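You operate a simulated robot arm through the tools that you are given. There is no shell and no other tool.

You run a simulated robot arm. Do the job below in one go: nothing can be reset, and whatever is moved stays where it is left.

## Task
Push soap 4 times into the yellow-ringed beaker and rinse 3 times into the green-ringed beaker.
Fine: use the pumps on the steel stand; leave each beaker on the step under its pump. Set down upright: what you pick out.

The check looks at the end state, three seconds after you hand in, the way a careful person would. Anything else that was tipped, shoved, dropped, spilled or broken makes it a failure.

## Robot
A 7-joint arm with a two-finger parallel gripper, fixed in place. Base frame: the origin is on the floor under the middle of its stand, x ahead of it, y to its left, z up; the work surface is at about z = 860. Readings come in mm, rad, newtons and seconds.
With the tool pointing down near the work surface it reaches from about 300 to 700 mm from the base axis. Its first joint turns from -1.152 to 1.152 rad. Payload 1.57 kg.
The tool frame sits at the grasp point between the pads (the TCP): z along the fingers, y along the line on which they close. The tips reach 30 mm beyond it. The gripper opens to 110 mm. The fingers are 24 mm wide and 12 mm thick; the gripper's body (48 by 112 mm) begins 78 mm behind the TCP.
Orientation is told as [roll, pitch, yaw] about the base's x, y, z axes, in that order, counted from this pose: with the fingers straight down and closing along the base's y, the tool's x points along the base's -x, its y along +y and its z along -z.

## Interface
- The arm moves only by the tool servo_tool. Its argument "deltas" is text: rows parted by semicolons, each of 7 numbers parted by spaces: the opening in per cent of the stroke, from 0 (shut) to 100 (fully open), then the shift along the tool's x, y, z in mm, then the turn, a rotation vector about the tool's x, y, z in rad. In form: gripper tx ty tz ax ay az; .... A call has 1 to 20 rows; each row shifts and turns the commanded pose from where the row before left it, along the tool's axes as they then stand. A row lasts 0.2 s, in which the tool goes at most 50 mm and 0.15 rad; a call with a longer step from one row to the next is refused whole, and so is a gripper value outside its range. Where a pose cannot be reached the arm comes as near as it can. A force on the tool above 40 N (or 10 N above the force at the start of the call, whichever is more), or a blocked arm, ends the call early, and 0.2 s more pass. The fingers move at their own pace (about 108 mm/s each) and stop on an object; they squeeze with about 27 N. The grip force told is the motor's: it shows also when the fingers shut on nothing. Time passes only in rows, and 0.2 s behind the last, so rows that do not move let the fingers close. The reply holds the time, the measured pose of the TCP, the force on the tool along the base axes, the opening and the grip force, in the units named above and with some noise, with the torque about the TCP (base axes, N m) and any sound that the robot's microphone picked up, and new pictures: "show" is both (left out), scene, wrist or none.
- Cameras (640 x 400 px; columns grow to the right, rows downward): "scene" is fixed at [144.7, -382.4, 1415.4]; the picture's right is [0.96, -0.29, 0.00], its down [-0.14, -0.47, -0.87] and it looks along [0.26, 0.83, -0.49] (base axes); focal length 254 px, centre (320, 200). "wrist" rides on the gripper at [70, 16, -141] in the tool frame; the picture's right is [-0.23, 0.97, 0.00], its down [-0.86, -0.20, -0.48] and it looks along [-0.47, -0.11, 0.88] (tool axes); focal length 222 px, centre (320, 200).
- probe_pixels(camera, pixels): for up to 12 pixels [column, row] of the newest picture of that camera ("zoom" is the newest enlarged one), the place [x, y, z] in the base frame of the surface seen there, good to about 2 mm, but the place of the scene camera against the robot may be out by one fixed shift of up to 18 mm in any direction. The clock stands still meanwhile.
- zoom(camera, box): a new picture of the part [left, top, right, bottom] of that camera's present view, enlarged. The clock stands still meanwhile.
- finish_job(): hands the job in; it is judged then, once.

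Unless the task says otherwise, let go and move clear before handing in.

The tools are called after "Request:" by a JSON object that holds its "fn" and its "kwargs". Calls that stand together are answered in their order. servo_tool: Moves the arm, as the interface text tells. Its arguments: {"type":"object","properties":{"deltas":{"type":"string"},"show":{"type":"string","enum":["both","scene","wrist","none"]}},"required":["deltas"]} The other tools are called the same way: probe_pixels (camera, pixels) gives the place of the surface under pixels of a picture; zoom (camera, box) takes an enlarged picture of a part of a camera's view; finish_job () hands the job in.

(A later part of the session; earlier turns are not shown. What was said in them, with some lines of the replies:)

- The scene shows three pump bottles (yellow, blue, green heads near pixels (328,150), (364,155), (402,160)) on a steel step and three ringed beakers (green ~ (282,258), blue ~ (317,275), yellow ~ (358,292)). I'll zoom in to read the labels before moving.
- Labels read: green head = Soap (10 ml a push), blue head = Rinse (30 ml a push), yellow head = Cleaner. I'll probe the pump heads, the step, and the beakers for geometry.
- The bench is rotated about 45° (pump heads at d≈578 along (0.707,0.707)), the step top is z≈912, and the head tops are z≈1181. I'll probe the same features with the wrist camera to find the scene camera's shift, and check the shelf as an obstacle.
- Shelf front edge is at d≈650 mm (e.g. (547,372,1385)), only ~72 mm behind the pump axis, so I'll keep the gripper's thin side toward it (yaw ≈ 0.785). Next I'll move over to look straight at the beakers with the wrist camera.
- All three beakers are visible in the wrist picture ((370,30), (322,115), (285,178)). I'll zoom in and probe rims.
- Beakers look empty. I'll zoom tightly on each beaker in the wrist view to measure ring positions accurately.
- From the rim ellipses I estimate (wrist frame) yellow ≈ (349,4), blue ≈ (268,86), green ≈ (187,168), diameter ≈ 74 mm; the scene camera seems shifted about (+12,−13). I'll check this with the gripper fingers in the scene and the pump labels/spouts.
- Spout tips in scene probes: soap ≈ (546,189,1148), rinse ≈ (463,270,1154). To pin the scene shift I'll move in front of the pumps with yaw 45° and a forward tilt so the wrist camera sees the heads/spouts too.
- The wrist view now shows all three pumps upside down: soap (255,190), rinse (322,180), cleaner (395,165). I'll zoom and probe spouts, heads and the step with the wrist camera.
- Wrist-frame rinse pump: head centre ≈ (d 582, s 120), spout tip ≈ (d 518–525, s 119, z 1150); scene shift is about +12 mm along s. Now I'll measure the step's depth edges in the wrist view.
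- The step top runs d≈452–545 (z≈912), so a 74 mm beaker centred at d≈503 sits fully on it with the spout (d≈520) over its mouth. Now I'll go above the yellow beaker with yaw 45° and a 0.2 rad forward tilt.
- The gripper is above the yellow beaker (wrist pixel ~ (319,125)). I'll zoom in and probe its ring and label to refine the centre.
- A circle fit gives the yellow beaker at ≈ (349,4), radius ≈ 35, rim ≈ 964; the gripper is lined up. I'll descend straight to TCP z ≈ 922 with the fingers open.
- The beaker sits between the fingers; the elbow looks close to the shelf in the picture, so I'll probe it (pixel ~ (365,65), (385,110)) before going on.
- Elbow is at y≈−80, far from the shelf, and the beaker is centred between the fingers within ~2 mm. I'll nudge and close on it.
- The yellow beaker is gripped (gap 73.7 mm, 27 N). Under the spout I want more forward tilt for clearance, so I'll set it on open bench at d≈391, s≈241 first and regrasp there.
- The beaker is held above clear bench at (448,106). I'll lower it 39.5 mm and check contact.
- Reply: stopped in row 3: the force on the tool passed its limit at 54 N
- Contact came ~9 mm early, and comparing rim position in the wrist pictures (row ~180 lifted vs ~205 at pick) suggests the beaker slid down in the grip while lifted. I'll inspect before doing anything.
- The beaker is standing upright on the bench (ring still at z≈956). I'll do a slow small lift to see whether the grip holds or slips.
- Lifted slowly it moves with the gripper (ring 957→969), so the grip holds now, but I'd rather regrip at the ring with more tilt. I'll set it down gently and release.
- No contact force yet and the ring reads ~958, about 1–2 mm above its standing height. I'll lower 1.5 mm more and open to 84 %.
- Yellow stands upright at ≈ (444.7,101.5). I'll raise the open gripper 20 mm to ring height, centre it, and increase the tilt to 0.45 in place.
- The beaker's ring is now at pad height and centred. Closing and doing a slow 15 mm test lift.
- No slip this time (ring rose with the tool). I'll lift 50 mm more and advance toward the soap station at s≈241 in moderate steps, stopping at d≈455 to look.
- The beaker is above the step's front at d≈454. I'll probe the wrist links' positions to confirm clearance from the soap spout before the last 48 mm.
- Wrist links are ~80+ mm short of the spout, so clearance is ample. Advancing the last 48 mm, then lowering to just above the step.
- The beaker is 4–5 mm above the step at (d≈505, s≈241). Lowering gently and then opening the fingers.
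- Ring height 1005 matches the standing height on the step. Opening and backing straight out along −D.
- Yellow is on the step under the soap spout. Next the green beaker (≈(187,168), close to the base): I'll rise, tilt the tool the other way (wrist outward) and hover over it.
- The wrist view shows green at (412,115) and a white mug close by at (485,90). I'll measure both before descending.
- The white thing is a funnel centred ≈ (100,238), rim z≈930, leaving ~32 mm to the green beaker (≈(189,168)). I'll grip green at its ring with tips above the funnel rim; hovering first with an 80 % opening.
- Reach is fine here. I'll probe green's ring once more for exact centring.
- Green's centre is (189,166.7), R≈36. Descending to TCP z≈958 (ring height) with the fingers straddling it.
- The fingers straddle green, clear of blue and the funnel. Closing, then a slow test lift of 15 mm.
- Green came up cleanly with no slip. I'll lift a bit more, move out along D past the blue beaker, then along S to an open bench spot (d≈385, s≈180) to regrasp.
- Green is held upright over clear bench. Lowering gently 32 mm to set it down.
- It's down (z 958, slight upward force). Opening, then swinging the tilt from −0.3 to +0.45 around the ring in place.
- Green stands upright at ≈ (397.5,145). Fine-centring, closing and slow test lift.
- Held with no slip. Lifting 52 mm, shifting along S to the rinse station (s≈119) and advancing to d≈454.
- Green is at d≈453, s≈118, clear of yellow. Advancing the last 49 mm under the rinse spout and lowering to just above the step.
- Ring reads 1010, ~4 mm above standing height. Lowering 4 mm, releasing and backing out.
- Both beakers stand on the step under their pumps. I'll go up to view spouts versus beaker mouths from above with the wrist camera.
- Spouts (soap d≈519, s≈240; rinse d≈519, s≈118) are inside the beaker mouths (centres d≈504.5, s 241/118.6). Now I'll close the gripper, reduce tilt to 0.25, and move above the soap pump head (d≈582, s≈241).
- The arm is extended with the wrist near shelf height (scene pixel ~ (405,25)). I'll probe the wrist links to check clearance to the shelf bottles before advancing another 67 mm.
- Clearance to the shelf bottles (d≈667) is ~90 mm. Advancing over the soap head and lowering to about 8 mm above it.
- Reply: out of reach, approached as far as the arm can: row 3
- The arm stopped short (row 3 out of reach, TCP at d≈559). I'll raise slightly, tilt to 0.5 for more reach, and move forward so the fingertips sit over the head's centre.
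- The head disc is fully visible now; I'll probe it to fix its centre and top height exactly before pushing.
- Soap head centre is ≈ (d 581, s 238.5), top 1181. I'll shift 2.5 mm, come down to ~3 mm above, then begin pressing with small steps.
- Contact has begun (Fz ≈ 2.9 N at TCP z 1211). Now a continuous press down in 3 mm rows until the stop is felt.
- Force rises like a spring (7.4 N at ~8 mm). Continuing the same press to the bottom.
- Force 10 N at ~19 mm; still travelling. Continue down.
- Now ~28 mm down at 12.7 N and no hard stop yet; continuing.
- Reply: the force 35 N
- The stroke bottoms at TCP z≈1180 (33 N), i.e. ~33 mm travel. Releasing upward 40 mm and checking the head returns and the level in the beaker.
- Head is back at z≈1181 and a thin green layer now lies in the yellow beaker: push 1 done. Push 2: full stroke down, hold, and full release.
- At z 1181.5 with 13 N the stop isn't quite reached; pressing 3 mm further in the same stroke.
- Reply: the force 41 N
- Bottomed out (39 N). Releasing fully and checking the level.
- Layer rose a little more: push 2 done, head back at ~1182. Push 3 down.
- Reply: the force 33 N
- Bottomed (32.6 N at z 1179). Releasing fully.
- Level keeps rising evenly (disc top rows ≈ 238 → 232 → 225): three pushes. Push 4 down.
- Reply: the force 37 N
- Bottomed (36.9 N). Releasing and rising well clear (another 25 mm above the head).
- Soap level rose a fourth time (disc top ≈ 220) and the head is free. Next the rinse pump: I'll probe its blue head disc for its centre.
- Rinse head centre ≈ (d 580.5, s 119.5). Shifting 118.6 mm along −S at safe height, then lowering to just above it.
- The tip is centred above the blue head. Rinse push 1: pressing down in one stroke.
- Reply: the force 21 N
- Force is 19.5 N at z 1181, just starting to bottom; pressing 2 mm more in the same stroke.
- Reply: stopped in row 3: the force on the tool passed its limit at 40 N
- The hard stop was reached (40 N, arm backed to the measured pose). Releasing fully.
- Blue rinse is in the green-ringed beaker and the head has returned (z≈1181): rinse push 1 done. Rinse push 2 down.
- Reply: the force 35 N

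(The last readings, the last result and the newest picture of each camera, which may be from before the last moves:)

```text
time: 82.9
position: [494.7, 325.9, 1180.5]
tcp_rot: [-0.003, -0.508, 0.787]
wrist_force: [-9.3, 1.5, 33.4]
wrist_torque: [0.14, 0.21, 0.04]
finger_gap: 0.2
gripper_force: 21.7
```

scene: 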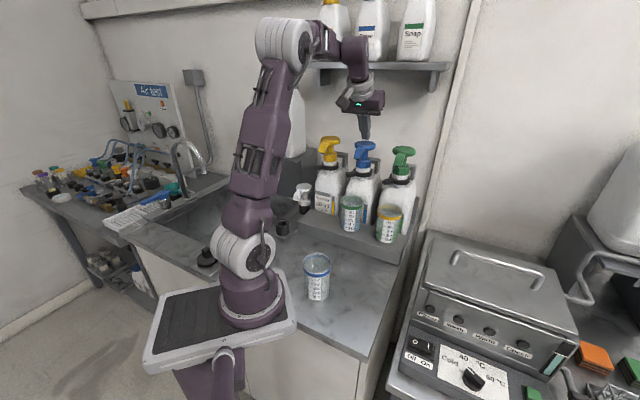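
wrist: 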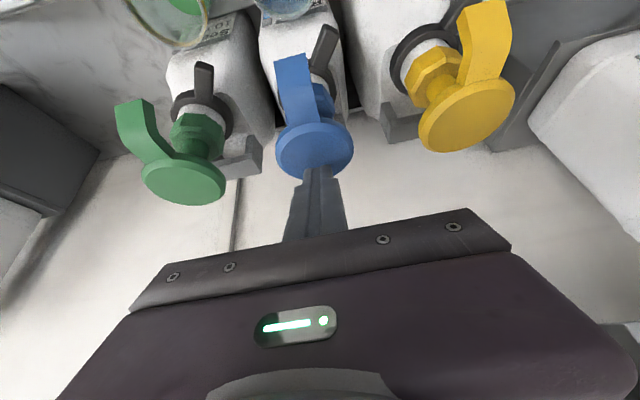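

Bottomed (33 N at z 1180.5). Releasing fully.

Request:
{"fn": "servo_tool", "kwargs": {"deltas": "0 -4 0 -7.3 0 0 0;0 -4 0 -7.3 0 0 0;0 -4 0 -7.3 0 0 0;0 -4 0 -7.3 0 0 0;0 -3.5 0 -6.4 0 0 0;0 0 0 0 0 0 0;0 0 0 0 0 0 0", "show": "both"}}

Request:
{"fn": "zoom", "kwargs": {"camera": "scene", "box": [330, 185, 370, 240]}}

Request:
{"fn": "probe_pixels", "kwargs": {"camera": "wrist", "pixels": [[316, 150], [300, 150], [333, 150]]}}

```text
time: 84.5
position: [493.9, 325.2, 1218.7]
tcp_rot: [-0.003, -0.505, 0.785]
wrist_force: [-0.4, 0.0, 0.7]
wrist_torque: [-0.04, -0.02, -0.02]
finger_gap: 0.0
gripper_force: 21.5
```

scene: 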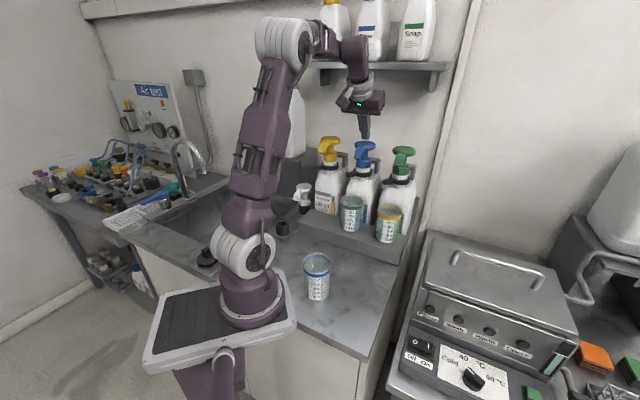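
wrist: 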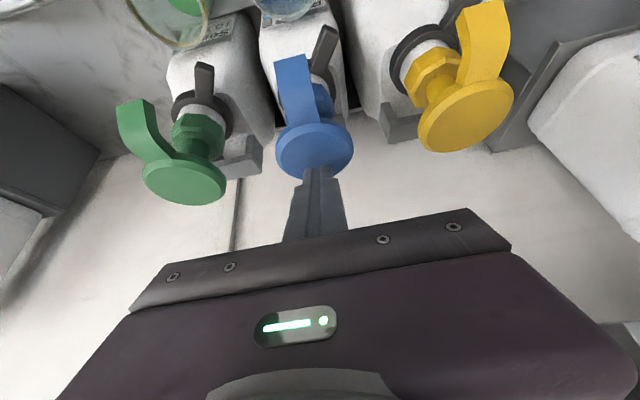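

```text
7.27 times, centred on (350, 212) of scene
```

zoom: 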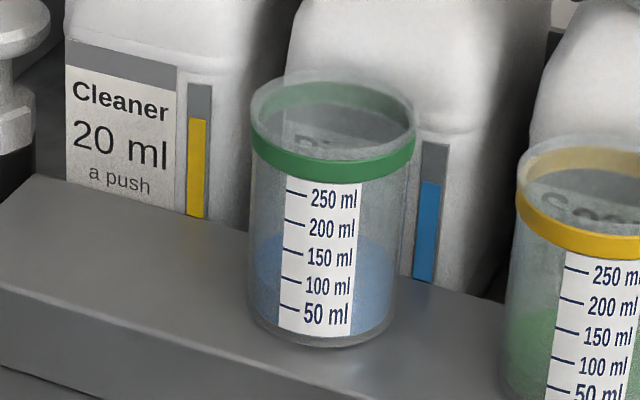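

```text
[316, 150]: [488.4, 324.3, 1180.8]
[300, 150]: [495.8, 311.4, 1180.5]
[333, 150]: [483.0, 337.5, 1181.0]
```

Level rose again (surface top edge ≈ row 233), head returned: rinse push 2 done. Rinse push 3 down.

Request:
{"fn": "servo_tool", "kwargs": {"deltas": "0 3.12 0 5.7 0 0 0;0 3.12 0 5.7 0 0 0;0 3.12 0 5.7 0 0 0;0 3.12 0 5.7 0 0 0;0 3.12 0 5.7 0 0 0;0 2.4 0 4.39 0 0 0;0 1.4 0 2.6 0 0 0;0 0 0 0 0 0 0", "show": "none"}}

```text
time: 86.3
position: [494.8, 324.7, 1180.4]
tcp_rot: [-0.003, -0.507, 0.788]
wrist_force: [-4.5, -4.8, 22.6]
wrist_torque: [-0.06, 0.08, 0.01]
finger_gap: 0.0
gripper_force: 21.1
```

22.6 N at z 1180.4, at the stop; a further 0.8 mm to be sure it's fully down, in the same stroke.

Request:
{"fn": "servo_tool", "kwargs": {"deltas": "0 0.38 0 0.7 0 0 0;0 0 0 0 0 0 0", "show": "none"}}

```text
time: 86.9
position: [494.1, 325.9, 1180.1]
tcp_rot: [-0.003, -0.508, 0.787]
wrist_force: [-2.3, -1.7, 30.7]
wrist_torque: [0.05, 0.01, 0.0]
finger_gap: 0.0
gripper_force: 20.8
```

Bottomed (30.7 N). Releasing and rising well clear of the head.

Request:
{"fn": "servo_tool", "kwargs": {"deltas": "0 -4 0 -7.3 0 0 0;0 -4 0 -7.3 0 0 0;0 -4 0 -7.3 0 0 0;0 -4 0 -7.3 0 0 0;0 -4 0 -7.3 0 0 0;0 -7 0 -12.8 0 0 0;0 -7 0 -12.8 0 0 0;0 0 0 0 0 0 0;0 0 0 0 0 0 0", "show": "both"}}

Request:
{"fn": "zoom", "kwargs": {"camera": "scene", "box": [330, 185, 370, 240]}}

Request:
{"fn": "zoom", "kwargs": {"camera": "scene", "box": [370, 200, 410, 250]}}

```text
time: 88.9
position: [495.1, 321.5, 1248.7]
tcp_rot: [-0.004, -0.505, 0.789]
wrist_force: [0.5, -0.2, 0.1]
wrist_torque: [-0.02, 0.0, 0.0]
finger_gap: 0.0
gripper_force: 21.8
```

scene: 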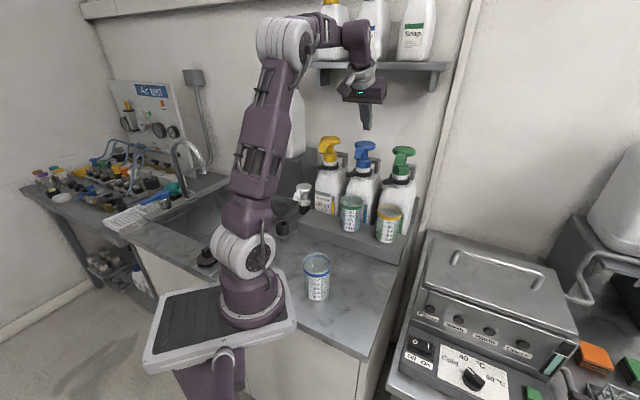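
wrist: 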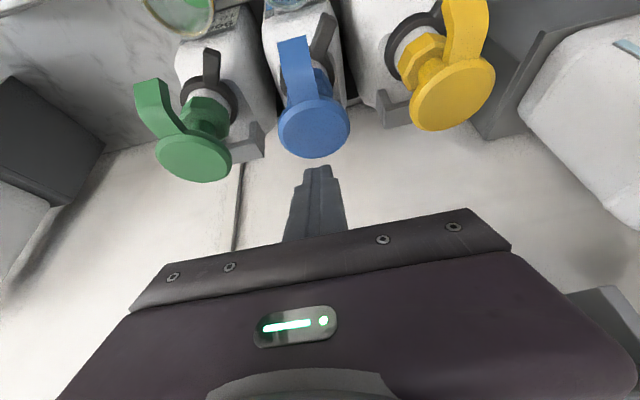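

```text
7.27 times, centred on (350, 212) of scene
```

zoom: 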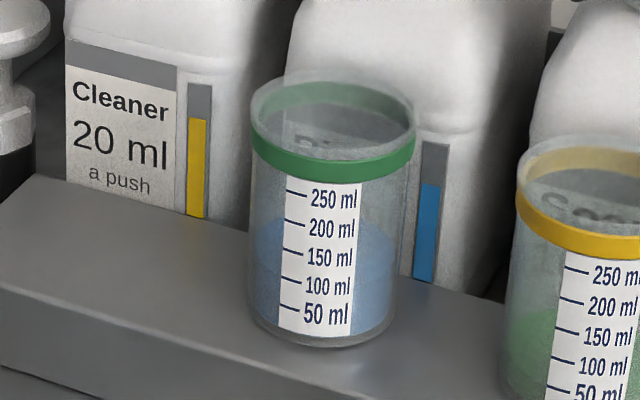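

```text
8.00 times, centred on (390, 225) of scene
```

zoom: 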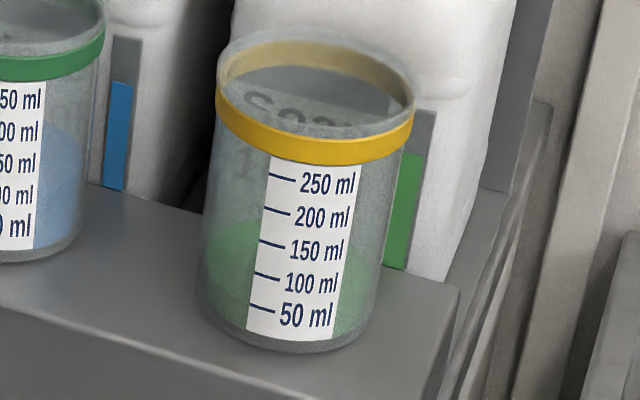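

Both levels rose as expected (rinse surface top rows ≈ 247 → 233 → 217). I'll back the arm out over the front and look at both beakers against their scales with the wrist camera.

Request:
{"fn": "servo_tool", "kwargs": {"deltas": "0 30.6 -8 -17 0 0 0;0 30.6 -8 -17 0 0 0;0 30.6 -8 -17 0 0 0;0 30.6 -8 -17 0 0 0;0 30.6 -8 -17 0 0 0;0 30.6 -8 -17 0 0 0;50 0 -8 0 0 0 0;100 17 0 31 0 -0.125 0;100 17 0 31 0 -0.125 0;100 0 0 0 0 0 0", "show": "both"}}

Request:
{"fn": "zoom", "kwargs": {"camera": "wrist", "box": [220, 20, 440, 240]}}

```text
time: 91.1
position: [388.0, 139.2, 1179.8]
tcp_rot: [-0.002, -0.754, 0.787]
wrist_force: [0.4, 0.6, 0.1]
wrist_torque: [-0.02, -0.01, -0.02]
finger_gap: 109.8
gripper_force: 0.1
```

scene: 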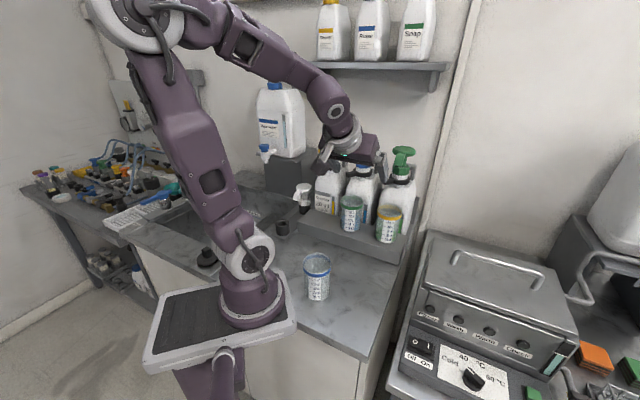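
wrist: 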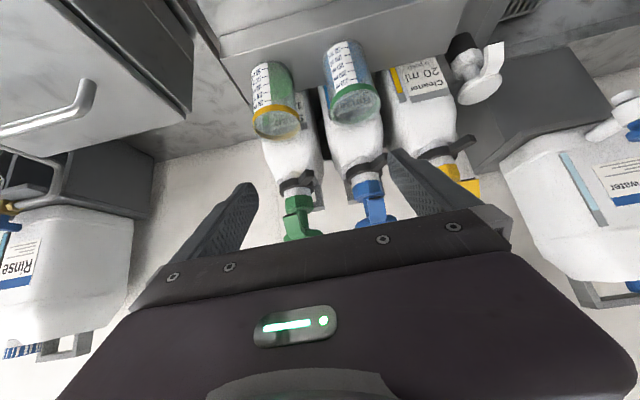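

```text
1.82 times, centred on (330, 130) of wrist
```

zoom: 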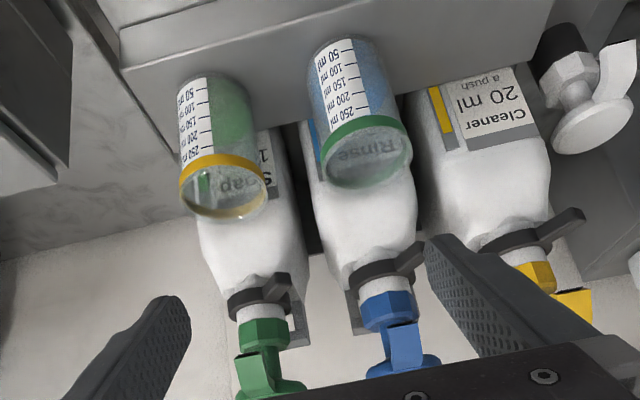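

Request:
{"fn": "zoom", "kwargs": {"camera": "wrist", "box": [240, 30, 395, 150]}}

Request:
{"fn": "zoom", "kwargs": {"camera": "wrist", "box": [245, 50, 310, 145]}}

Request:
{"fn": "zoom", "kwargs": {"camera": "wrist", "box": [320, 30, 390, 130]}}

Request:
{"fn": "zoom", "kwargs": {"camera": "scene", "box": [290, 140, 440, 310]}}

```text
3.33 times, centred on (318, 90) of wrist
```

zoom: 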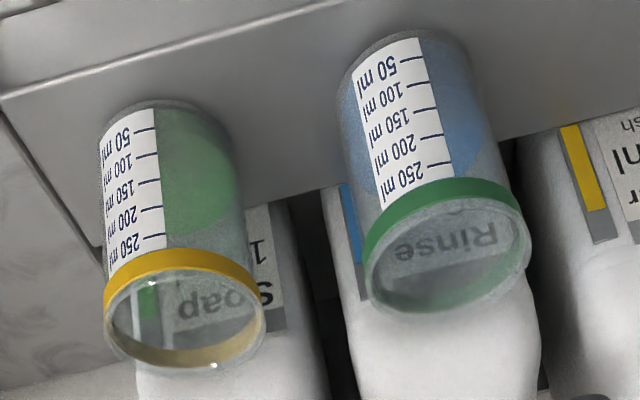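

```text
4.21 times, centred on (278, 98) of wrist
```

zoom: 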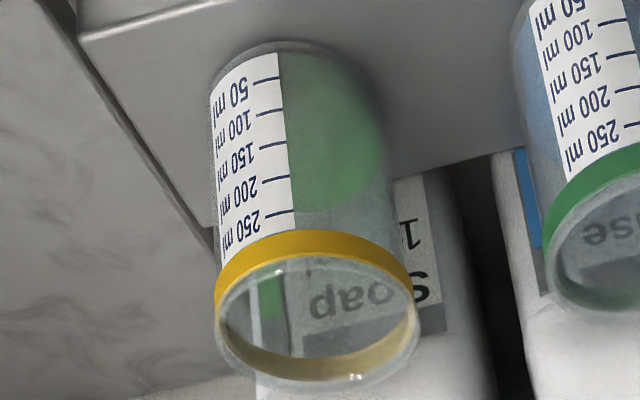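

```text
4.00 times, centred on (355, 80) of wrist
```

zoom: 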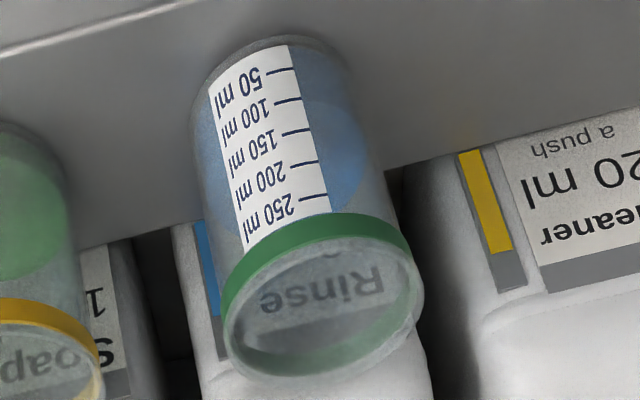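

```text
2.35 times, centred on (365, 225) of scene
```

zoom: 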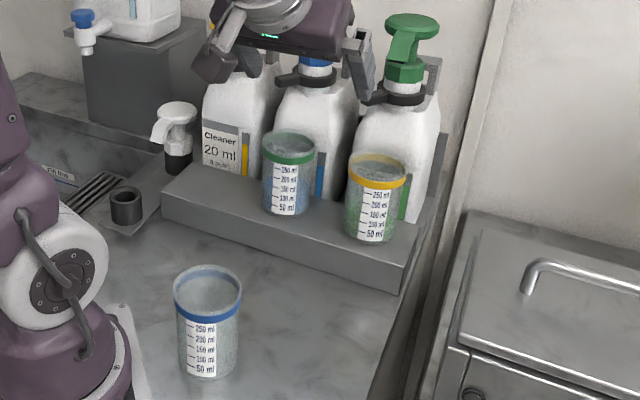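

Rinse surface sits just under the 100 ml mark and soap just under 50 ml, matching 90 ml and 40 ml; the step looks dry and blue is untouched. I'll pull the arm further clear and do a last check.

Request:
{"fn": "servo_tool", "kwargs": {"deltas": "100 -8.2 0 -38 0 0 0;100 -8.2 0 -38 0 0 0;100 -8.2 0 -38 0 0 0;100 0 0 0 0 0 0;100 0 0 0 0 0 0", "show": "both"}}

Request:
{"fn": "zoom", "kwargs": {"camera": "scene", "box": [290, 120, 440, 310]}}

Request:
{"fn": "zoom", "kwargs": {"camera": "scene", "box": [330, 180, 420, 260]}}

```text
time: 92.3
position: [343.5, 97.9, 1279.5]
tcp_rot: [-0.004, -0.754, 0.787]
wrist_force: [0.6, -0.5, -0.1]
wrist_torque: [-0.03, -0.01, -0.01]
finger_gap: 110.1
gripper_force: 0.1
```

scene: 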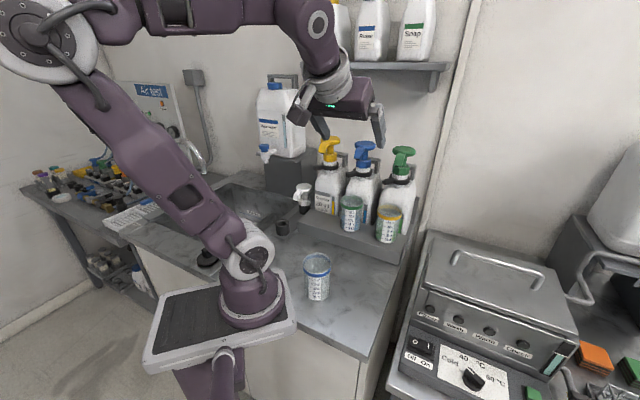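
wrist: 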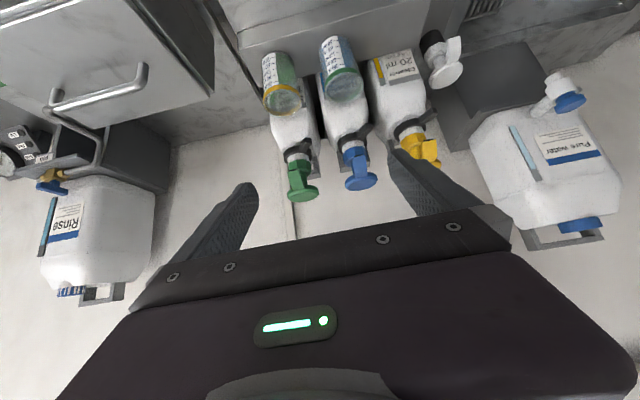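

```text
2.11 times, centred on (365, 215) of scene
```

zoom: 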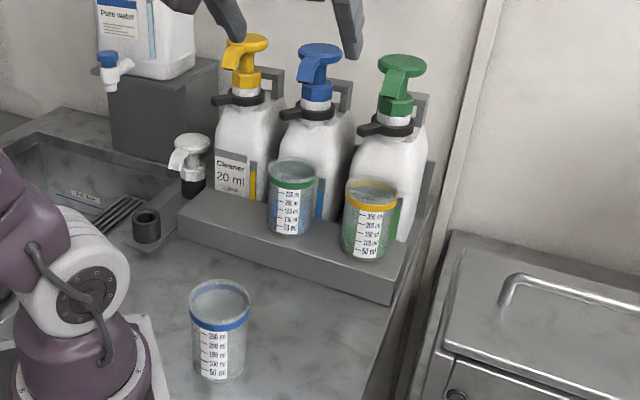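

```text
5.00 times, centred on (375, 220) of scene
```

zoom: 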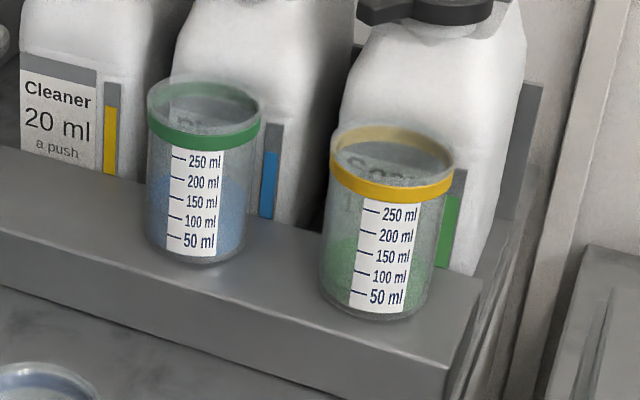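

The final pictures show both beakers upright on the step under their pumps: blue liquid in green-ringed at (351,215), green liquid in yellow-ringed at (388,222). All pump heads are up, the blue-ringed beaker is untouched, there are no puddles, and the arm is clear and empty. I'm handing in.

Request:
{"fn": "finish_job", "kwargs": {}}

```text
The job is handed in.
```

I pushed soap 4 times into the yellow-ringed beaker and rinse 3 times into the green-ringed beaker, using the pumps on the steel stand, and handed the job in. I don't have the result of the check.

- **Pushes:** Every push went down to the stop and the pump head came back up fully before the next one.
- **Levels:** By eye the soap is just under the 50 ml mark and the rinse just under the 100 ml mark. That fits 4 × 10 ml and 3 × 30 ml, though I could only judge the levels at an angle.
- **Beakers:** Each stands upright on the step under its pump. I had to set both down on the bench once to re-grip them.
- **Early contact:** While I was carrying the yellow-ringed beaker, empty, to the bench, it slid in the grip. It touched down early, hard enough to stop the arm at 54 N. It stayed upright, and the pictures showed no damage.
- **Everything else:** The blue-ringed beaker was not moved, the step and bench look dry, and the arm is clear with the gripper empty.
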